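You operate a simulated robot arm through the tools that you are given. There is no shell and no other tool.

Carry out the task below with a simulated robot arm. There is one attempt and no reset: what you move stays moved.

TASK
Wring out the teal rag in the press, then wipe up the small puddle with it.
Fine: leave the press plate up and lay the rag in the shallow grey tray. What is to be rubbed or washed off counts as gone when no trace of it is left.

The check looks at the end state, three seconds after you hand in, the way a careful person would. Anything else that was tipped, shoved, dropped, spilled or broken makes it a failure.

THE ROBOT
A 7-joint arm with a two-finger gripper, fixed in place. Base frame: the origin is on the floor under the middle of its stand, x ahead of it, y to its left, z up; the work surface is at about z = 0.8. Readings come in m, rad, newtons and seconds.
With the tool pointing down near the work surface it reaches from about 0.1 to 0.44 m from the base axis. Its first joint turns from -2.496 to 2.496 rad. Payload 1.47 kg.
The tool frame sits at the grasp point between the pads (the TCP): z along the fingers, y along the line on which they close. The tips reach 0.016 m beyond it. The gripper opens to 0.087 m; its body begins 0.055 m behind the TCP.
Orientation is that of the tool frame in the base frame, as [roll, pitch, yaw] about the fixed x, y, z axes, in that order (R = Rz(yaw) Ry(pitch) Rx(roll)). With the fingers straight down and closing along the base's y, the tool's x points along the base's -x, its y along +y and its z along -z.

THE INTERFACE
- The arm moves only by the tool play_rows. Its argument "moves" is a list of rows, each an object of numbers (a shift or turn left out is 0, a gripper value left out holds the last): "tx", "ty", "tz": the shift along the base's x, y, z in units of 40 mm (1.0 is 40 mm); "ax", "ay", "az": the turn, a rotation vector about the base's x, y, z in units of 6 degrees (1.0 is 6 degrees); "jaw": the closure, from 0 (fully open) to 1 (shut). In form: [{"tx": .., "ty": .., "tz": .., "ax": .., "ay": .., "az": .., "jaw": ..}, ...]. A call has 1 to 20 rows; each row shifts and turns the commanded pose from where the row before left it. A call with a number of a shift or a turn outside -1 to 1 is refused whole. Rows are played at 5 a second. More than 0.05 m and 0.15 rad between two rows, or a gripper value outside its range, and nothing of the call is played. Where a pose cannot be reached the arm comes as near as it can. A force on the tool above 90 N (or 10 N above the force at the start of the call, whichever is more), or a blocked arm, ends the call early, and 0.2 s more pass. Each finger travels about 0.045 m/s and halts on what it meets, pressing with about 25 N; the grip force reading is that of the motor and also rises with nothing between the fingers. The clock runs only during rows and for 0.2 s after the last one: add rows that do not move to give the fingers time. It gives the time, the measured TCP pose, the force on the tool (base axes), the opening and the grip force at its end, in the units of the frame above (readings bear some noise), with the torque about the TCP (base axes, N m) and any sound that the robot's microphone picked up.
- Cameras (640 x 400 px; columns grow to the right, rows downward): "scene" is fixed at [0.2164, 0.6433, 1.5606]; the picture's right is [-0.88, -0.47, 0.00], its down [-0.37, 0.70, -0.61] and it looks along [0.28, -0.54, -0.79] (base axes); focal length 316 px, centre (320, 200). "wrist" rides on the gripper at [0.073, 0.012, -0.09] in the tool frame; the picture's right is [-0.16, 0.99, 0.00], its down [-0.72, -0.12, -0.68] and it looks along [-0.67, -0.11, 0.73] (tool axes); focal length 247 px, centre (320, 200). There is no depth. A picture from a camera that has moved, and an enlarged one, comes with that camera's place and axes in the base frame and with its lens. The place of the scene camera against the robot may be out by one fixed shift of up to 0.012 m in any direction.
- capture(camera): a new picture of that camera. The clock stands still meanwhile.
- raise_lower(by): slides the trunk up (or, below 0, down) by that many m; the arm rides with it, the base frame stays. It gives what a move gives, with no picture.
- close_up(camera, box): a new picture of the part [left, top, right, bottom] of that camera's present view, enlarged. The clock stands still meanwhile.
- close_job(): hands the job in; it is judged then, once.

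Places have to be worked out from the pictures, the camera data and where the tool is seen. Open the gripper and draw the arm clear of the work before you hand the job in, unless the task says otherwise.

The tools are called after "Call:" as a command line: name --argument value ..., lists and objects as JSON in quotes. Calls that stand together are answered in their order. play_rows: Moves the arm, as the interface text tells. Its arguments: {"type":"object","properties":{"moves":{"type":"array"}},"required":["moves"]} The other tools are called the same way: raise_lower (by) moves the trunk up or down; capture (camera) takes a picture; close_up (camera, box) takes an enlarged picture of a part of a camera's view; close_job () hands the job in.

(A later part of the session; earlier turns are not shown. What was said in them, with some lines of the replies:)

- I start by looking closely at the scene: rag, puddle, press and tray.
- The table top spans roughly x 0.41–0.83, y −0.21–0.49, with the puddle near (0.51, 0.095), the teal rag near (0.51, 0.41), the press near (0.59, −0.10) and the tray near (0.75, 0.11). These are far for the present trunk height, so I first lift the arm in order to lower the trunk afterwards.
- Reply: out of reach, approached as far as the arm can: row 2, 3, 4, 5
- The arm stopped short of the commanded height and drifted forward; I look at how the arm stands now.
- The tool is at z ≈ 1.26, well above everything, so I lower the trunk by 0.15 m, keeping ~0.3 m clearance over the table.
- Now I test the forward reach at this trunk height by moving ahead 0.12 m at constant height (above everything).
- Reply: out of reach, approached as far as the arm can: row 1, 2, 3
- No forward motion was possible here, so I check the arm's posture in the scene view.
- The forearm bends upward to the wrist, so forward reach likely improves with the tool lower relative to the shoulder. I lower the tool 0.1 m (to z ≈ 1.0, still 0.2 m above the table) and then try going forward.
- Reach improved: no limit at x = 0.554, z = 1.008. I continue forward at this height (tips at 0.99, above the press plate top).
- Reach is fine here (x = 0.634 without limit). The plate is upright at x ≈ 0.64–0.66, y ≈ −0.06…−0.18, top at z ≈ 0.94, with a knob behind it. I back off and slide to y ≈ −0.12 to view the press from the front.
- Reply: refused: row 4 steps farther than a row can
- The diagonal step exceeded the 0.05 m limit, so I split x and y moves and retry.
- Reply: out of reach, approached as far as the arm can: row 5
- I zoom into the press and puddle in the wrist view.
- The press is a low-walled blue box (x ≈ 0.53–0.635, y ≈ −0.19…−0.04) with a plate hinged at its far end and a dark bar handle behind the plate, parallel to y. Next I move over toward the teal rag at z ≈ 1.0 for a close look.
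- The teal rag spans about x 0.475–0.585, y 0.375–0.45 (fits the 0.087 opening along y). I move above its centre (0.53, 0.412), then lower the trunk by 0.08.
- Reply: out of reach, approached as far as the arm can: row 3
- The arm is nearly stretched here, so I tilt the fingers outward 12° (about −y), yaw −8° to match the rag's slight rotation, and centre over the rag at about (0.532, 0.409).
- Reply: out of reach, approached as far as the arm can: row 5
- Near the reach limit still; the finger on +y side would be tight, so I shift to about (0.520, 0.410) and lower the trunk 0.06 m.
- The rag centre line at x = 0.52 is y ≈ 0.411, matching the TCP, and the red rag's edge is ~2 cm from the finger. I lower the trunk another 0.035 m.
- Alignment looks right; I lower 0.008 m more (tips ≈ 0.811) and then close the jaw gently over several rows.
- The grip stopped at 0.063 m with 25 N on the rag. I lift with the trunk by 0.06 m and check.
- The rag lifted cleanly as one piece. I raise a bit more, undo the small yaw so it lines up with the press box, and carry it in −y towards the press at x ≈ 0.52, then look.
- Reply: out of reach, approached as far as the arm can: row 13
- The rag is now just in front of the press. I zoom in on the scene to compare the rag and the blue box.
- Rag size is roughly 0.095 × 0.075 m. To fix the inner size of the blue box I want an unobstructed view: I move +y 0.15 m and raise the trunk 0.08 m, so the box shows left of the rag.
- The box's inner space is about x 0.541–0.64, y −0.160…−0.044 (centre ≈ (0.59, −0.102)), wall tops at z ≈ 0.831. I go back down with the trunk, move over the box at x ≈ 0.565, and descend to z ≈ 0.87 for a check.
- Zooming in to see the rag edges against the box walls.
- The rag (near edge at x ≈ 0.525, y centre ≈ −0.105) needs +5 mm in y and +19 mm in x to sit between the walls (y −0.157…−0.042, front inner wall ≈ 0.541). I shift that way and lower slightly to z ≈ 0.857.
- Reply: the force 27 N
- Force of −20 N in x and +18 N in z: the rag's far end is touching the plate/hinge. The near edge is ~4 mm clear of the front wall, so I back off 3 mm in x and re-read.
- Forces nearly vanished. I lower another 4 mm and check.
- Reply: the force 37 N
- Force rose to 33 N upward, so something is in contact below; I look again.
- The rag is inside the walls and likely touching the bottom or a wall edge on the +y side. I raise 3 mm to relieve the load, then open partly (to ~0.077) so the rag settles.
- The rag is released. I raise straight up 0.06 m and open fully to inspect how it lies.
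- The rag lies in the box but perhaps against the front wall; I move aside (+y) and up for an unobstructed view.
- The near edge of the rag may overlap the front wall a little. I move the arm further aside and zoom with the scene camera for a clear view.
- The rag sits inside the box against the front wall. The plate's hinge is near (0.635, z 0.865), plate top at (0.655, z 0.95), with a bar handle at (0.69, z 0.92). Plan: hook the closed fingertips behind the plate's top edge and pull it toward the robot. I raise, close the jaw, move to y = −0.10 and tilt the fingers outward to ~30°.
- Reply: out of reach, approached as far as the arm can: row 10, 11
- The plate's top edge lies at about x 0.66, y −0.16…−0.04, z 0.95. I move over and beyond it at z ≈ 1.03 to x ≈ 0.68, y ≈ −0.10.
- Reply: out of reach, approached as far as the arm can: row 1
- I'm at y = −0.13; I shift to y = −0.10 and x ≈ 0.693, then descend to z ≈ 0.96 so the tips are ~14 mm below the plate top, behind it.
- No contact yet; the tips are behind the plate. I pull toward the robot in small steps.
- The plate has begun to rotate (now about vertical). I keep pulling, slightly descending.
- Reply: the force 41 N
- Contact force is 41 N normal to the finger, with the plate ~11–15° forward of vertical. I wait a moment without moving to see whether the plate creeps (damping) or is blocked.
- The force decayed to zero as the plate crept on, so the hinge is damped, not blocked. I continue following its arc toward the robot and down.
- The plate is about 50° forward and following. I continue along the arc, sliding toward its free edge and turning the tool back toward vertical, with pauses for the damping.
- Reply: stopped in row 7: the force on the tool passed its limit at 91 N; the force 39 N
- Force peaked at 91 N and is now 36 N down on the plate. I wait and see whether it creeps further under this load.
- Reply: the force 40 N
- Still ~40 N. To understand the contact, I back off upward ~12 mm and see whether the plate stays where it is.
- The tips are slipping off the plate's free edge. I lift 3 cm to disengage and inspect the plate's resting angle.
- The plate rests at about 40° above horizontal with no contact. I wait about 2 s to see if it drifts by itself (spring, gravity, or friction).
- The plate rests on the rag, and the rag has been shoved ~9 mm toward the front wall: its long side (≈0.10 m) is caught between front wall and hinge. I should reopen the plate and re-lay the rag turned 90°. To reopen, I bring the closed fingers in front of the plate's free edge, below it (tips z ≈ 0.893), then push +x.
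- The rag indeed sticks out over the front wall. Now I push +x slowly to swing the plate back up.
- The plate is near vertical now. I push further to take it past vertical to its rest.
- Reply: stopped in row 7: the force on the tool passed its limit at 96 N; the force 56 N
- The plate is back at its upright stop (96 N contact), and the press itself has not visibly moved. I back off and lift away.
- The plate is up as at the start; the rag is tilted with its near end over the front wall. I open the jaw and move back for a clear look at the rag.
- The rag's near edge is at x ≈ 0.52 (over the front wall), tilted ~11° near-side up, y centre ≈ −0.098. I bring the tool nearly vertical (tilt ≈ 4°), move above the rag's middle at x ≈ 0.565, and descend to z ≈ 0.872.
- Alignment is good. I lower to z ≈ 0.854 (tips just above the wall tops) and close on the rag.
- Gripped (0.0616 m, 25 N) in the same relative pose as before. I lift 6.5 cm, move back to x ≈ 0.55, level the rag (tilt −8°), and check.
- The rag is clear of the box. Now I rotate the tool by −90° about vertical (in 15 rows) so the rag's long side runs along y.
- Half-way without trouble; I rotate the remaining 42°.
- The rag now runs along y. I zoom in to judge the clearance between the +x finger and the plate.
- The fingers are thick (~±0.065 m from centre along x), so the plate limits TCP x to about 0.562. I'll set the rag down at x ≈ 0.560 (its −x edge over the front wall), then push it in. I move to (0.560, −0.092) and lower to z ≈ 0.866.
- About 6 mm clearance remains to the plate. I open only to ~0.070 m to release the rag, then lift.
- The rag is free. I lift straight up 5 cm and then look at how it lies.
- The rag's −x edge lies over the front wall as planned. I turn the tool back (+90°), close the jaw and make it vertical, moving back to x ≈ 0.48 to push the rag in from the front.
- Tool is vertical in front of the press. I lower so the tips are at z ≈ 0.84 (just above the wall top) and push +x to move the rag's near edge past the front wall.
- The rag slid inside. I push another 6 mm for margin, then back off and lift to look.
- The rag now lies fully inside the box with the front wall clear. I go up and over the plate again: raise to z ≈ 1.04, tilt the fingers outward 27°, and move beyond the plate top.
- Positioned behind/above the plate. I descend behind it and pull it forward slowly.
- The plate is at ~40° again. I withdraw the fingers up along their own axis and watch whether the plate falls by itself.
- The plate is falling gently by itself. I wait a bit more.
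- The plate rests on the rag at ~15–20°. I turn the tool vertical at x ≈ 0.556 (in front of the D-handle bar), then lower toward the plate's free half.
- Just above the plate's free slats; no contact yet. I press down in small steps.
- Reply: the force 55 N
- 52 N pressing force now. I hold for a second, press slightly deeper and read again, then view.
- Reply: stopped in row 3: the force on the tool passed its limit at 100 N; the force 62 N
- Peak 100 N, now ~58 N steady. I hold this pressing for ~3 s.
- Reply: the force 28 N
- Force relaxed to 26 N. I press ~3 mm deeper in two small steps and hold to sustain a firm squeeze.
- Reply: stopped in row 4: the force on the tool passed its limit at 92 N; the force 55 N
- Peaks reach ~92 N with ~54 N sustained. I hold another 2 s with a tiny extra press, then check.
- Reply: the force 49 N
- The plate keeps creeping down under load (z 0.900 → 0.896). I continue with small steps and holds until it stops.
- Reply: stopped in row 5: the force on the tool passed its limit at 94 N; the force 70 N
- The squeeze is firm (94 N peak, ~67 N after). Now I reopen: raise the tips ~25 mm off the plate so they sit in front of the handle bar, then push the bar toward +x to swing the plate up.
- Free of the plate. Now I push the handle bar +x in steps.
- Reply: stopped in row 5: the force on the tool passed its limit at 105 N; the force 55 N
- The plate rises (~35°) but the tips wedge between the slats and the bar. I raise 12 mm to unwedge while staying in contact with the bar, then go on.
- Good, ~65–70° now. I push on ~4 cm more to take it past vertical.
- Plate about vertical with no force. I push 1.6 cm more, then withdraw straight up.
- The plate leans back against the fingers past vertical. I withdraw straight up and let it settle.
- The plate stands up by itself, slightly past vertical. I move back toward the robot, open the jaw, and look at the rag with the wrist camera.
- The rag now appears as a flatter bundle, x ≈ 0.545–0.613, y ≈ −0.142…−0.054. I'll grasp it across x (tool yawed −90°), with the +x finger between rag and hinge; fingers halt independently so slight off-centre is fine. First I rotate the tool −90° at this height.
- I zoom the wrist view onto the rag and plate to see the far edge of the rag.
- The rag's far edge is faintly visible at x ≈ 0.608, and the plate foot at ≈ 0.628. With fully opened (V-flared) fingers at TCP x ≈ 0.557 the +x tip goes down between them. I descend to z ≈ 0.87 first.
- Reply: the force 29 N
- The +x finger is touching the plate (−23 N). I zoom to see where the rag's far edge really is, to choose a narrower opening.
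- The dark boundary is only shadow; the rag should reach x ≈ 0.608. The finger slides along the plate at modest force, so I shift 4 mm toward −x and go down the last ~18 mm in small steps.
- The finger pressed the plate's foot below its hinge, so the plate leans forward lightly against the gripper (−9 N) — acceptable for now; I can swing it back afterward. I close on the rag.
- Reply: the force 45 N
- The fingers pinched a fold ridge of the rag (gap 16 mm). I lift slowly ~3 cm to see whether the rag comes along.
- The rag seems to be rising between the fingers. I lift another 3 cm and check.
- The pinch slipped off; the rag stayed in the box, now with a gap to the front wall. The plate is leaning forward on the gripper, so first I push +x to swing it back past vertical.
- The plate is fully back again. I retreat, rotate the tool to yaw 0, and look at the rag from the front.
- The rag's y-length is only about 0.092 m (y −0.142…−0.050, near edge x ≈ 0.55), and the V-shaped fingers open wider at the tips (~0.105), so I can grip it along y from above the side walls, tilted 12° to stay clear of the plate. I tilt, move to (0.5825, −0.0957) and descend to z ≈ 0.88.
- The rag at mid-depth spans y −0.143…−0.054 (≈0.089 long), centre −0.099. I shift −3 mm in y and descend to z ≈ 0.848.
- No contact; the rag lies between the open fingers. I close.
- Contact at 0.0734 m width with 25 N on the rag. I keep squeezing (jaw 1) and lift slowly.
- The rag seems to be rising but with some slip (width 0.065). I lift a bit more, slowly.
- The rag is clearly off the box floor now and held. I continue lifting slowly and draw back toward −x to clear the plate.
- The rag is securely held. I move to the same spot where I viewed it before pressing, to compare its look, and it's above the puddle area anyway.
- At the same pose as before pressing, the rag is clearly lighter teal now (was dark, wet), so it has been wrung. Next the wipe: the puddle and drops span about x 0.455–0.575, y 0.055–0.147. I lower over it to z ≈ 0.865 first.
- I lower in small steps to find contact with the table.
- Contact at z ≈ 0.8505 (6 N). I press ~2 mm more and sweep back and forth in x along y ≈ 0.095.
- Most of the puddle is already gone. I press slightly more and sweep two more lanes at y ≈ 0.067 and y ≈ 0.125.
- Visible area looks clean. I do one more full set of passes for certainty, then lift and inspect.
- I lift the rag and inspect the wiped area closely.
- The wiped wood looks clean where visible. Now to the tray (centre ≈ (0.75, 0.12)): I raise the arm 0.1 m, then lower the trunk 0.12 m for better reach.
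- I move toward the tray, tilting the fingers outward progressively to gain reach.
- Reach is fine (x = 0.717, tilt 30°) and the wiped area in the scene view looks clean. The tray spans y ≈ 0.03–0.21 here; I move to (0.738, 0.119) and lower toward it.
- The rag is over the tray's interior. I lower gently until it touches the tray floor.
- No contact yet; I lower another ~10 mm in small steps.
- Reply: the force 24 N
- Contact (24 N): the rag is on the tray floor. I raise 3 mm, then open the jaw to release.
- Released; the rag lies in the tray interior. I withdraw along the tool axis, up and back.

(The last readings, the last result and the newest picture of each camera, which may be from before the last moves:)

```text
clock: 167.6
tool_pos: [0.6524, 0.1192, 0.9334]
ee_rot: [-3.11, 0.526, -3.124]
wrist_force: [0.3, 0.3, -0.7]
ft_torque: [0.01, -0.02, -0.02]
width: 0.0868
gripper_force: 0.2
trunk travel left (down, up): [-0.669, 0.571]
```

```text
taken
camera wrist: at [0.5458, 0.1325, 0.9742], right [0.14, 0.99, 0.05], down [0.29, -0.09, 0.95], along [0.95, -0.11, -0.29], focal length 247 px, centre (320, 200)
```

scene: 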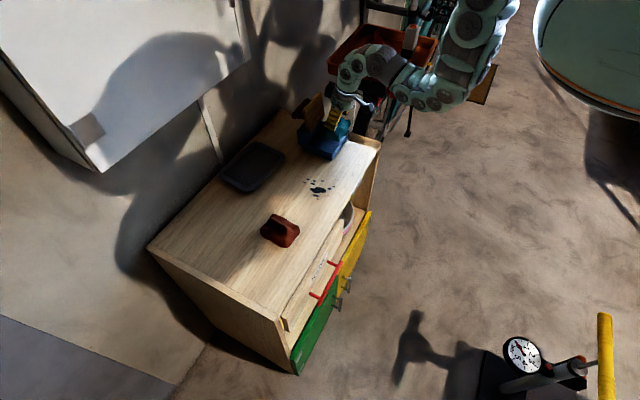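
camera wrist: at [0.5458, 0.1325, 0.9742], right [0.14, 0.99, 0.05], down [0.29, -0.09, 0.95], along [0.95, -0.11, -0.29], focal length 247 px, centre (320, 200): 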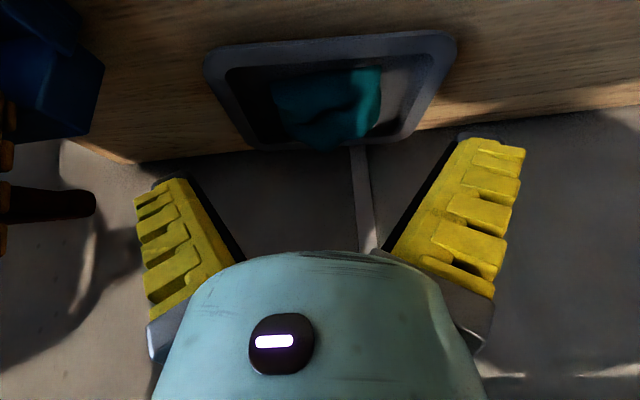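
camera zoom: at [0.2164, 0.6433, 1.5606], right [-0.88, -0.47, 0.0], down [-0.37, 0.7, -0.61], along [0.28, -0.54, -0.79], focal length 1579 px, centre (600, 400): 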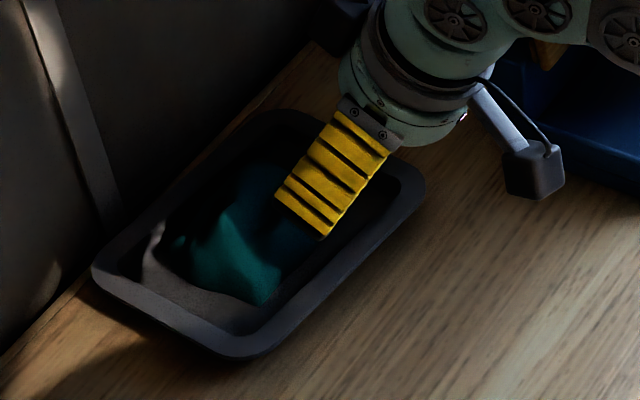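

The rag lies fully in the tray. I raise the trunk and pull the arm back to inspect the wiped area and the press plate.

Call:
raise_lower --by 0.15

Call:
play_rows --moves '[{"ay": 1}, {"ay": 1}, {"ay": 1}, {"ay": 1}, {"tx": -0.8}, {"tx": -0.8}, {"tx": -0.8}, {"tx": -0.8}, {"ty": -0.8}, {"ty": -0.8}, {}]'

Call:
capture --camera "scene"

Call:
close_up --camera "scene" --box '[270, 150, 374, 215]'

Call:
close_up --camera "scene" --box '[200, 80, 400, 205]'

```text
clock: 169.3
tool_pos: [0.6519, 0.118, 1.0821]
ee_rot: [-3.11, 0.525, -3.124]
wrist_force: [0.7, -0.5, -0.3]
ft_torque: [0.01, 0.0, 0.0]
width: 0.0872
gripper_force: 0.1
trunk travel left (down, up): [-0.819, 0.421]
```

```text
clock: 171.7
tool_pos: [0.5261, 0.0542, 1.0835]
ee_rot: [-3.115, 0.106, -3.126]
wrist_force: [0.4, -1.3, 0.3]
ft_torque: [0.0, 0.01, 0.01]
width: 0.0869
gripper_force: 0.1
trunk travel left (down, up): [-0.819, 0.421]
```

```text
taken
```

scene: 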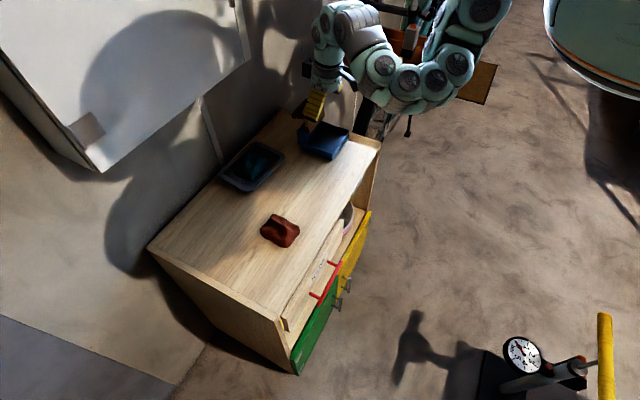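

```text
6.15 times, centred on (322, 182) of scene
camera zoom: at [0.2164, 0.6433, 1.5606], right [-0.88, -0.47, 0.0], down [-0.37, 0.7, -0.61], along [0.28, -0.54, -0.79], focal length 1944 px, centre (308, 308)
```

zoom: 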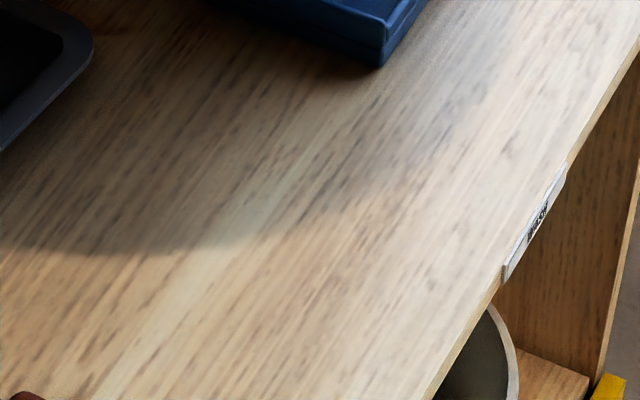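

```text
3.20 times, centred on (300, 142) of scene
camera zoom: at [0.2164, 0.6433, 1.5606], right [-0.88, -0.47, 0.0], down [-0.37, 0.7, -0.61], along [0.28, -0.54, -0.79], focal length 1011 px, centre (384, 384)
```

zoom: 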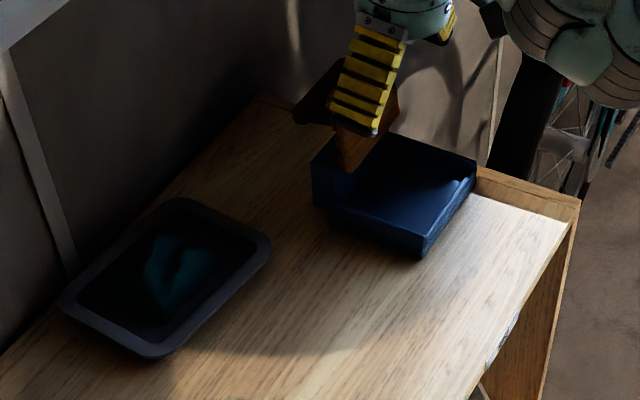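

The wiped area shows no spots from the scene camera, the plate appears up, and tray, press and red rag are unmoved. I check the wiped area from the wrist camera for faint traces.

Call:
play_rows --moves '[{"ay": 1}, {"tz": -1}, {"tz": -0.8}, {"tx": -0.8}, {"tx": -0.8}, {"ty": 1}, {}]'

Call:
capture --camera "wrist"

Call:
close_up --camera "wrist" --box '[180, 0, 460, 180]'

Call:
close_up --camera "scene" --box '[270, 75, 390, 165]'

```text
clock: 173.3
tool_pos: [0.4609, 0.094, 1.0098]
ee_rot: [-3.119, 0.004, -3.128]
wrist_force: [0.2, 0.2, 0.0]
ft_torque: [0.03, 0.07, -0.02]
width: 0.0867
gripper_force: 0.1
trunk travel left (down, up): [-0.819, 0.421]
```

```text
taken
camera wrist: at [0.39, 0.1085, 1.0988], right [0.14, 0.99, -0.02], down [0.72, -0.09, 0.68], along [0.68, -0.11, -0.73], focal length 247 px, centre (320, 200)
```

wrist: 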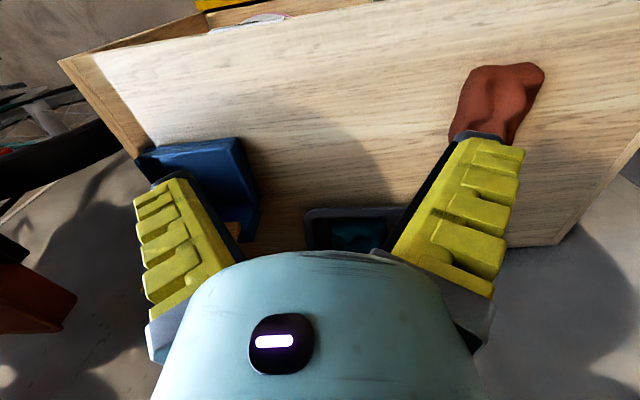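

```text
2.22 times, centred on (320, 90) of wrist
camera zoom: at [0.39, 0.1085, 1.0988], right [0.14, 0.99, -0.02], down [0.72, -0.09, 0.68], along [0.68, -0.11, -0.73], focal length 549 px, centre (320, 444)
```

zoom: 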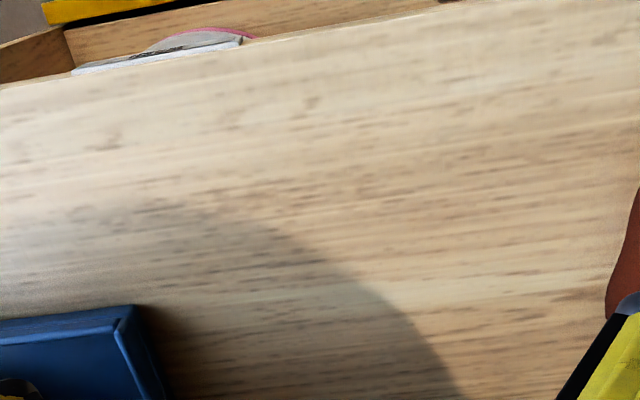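

```text
4.44 times, centred on (330, 120) of scene
camera zoom: at [0.2164, 0.6433, 1.5606], right [-0.88, -0.47, 0.0], down [-0.37, 0.7, -0.61], along [0.28, -0.54, -0.79], focal length 1404 px, centre (276, 556)
```

zoom: 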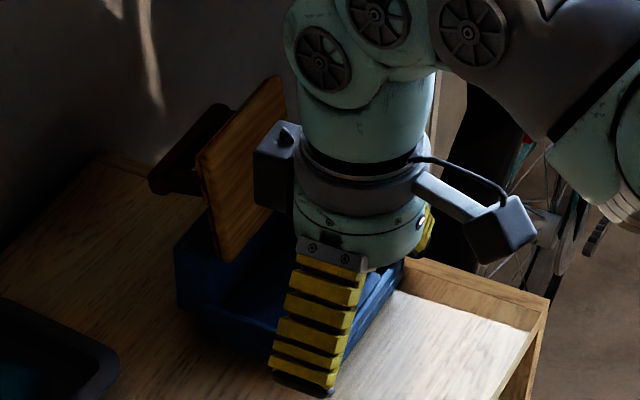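

The wood is clean and the plate stands at its original open angle. I check the rest of the table (rag's original spot, path, tray) for stray drips.

Call:
close_up --camera "scene" --box '[140, 190, 340, 330]'

Call:
close_up --camera "scene" --box '[205, 125, 301, 205]'

Call:
close_up --camera "scene" --box '[270, 120, 398, 200]'

```text
2.86 times, centred on (240, 260) of scene
camera zoom: at [0.2164, 0.6433, 1.5606], right [-0.88, -0.47, 0.0], down [-0.37, 0.7, -0.61], along [0.28, -0.54, -0.79], focal length 902 px, centre (549, 29)
```

zoom: 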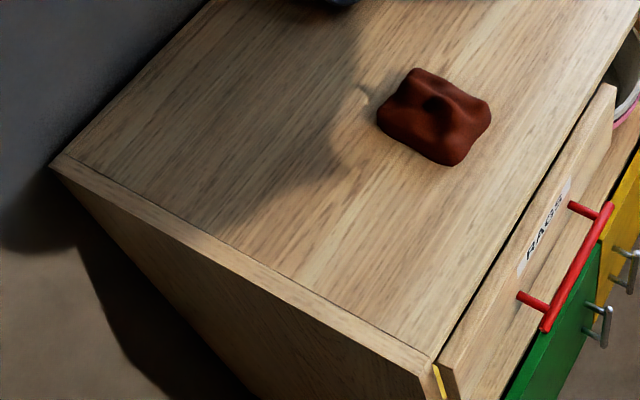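

```text
5.00 times, centred on (253, 165) of scene
camera zoom: at [0.2164, 0.6433, 1.5606], right [-0.88, -0.47, 0.0], down [-0.37, 0.7, -0.61], along [0.28, -0.54, -0.79], focal length 1579 px, centre (655, 375)
```

zoom: 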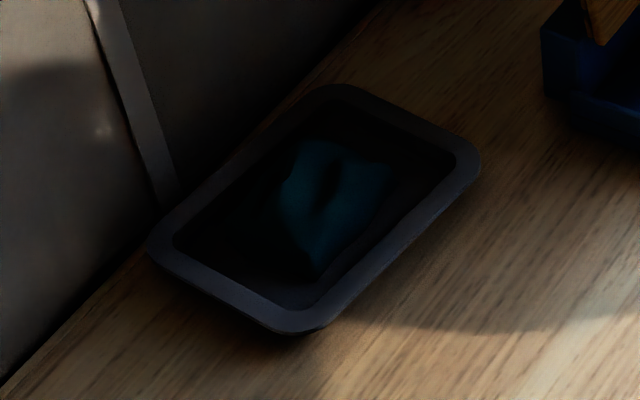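

```text
5.00 times, centred on (334, 160) of scene
camera zoom: at [0.2164, 0.6433, 1.5606], right [-0.88, -0.47, 0.0], down [-0.37, 0.7, -0.61], along [0.28, -0.54, -0.79], focal length 1579 px, centre (250, 400)
```

zoom: 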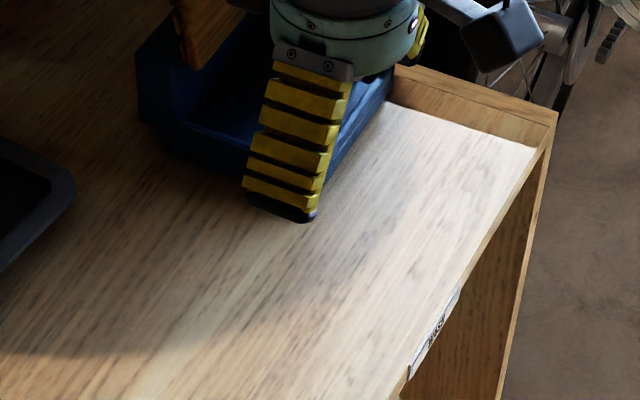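

Everything is clean: rag in the tray, plate up, red rag, tray and press unmoved. I raise the trunk to draw the open gripper well clear of the work.

Call:
raise_lower --by 0.12

Call:
capture --camera "scene"

```text
clock: 174.8
tool_pos: [0.4613, 0.0944, 1.1289]
ee_rot: [-3.119, 0.001, -3.128]
wrist_force: [0.6, -1.1, 0.1]
ft_torque: [-0.01, 0.02, 0.0]
width: 0.087
gripper_force: 0.1
trunk travel left (down, up): [-0.939, 0.301]
```

```text
taken
```

scene: 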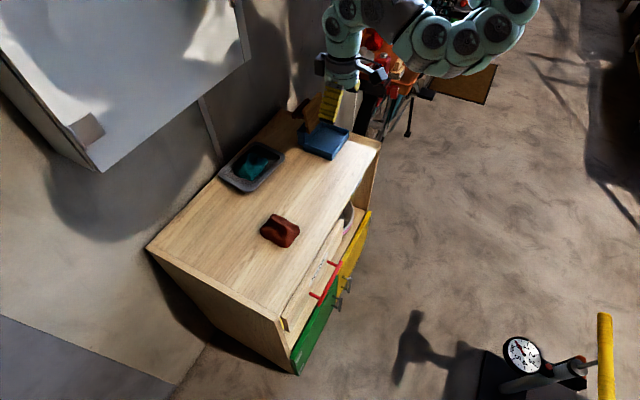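

The final view shows the table wiped clean, the teal rag lying in the grey tray, the plate up and the arm clear with its gripper open. I hand the job in.

Call:
close_job

```text
The job is handed in.
```

I wrung out the teal rag in the press, wiped up the puddle and its drops, and handed the job in. I have no result from the check yet.

- **Wringing:** I pressed the plate down on the rag, with about 50–65 N held and peaks near 100 N. Afterwards the rag was clearly lighter than before pressing, viewed from nearly the same spot. That colour change is my only sign that it was wrung; there was no direct reading.
- **Puddle:** The wiped wood showed no trace of the puddle from either camera. I also saw no drips where the rag had lain or along its path.
- **End state:** The rag lies in the grey tray, the plate is up at its original angle, and the gripper is open and clear of the work. The press, tray and red rag look unmoved.

The first try at laying the rag in the press jammed against the front wall. I reopened the plate, turned the rag 90° and laid it again. Along the way I pushed the plate against its stop at up to about 96 N and saw no shift in the press.
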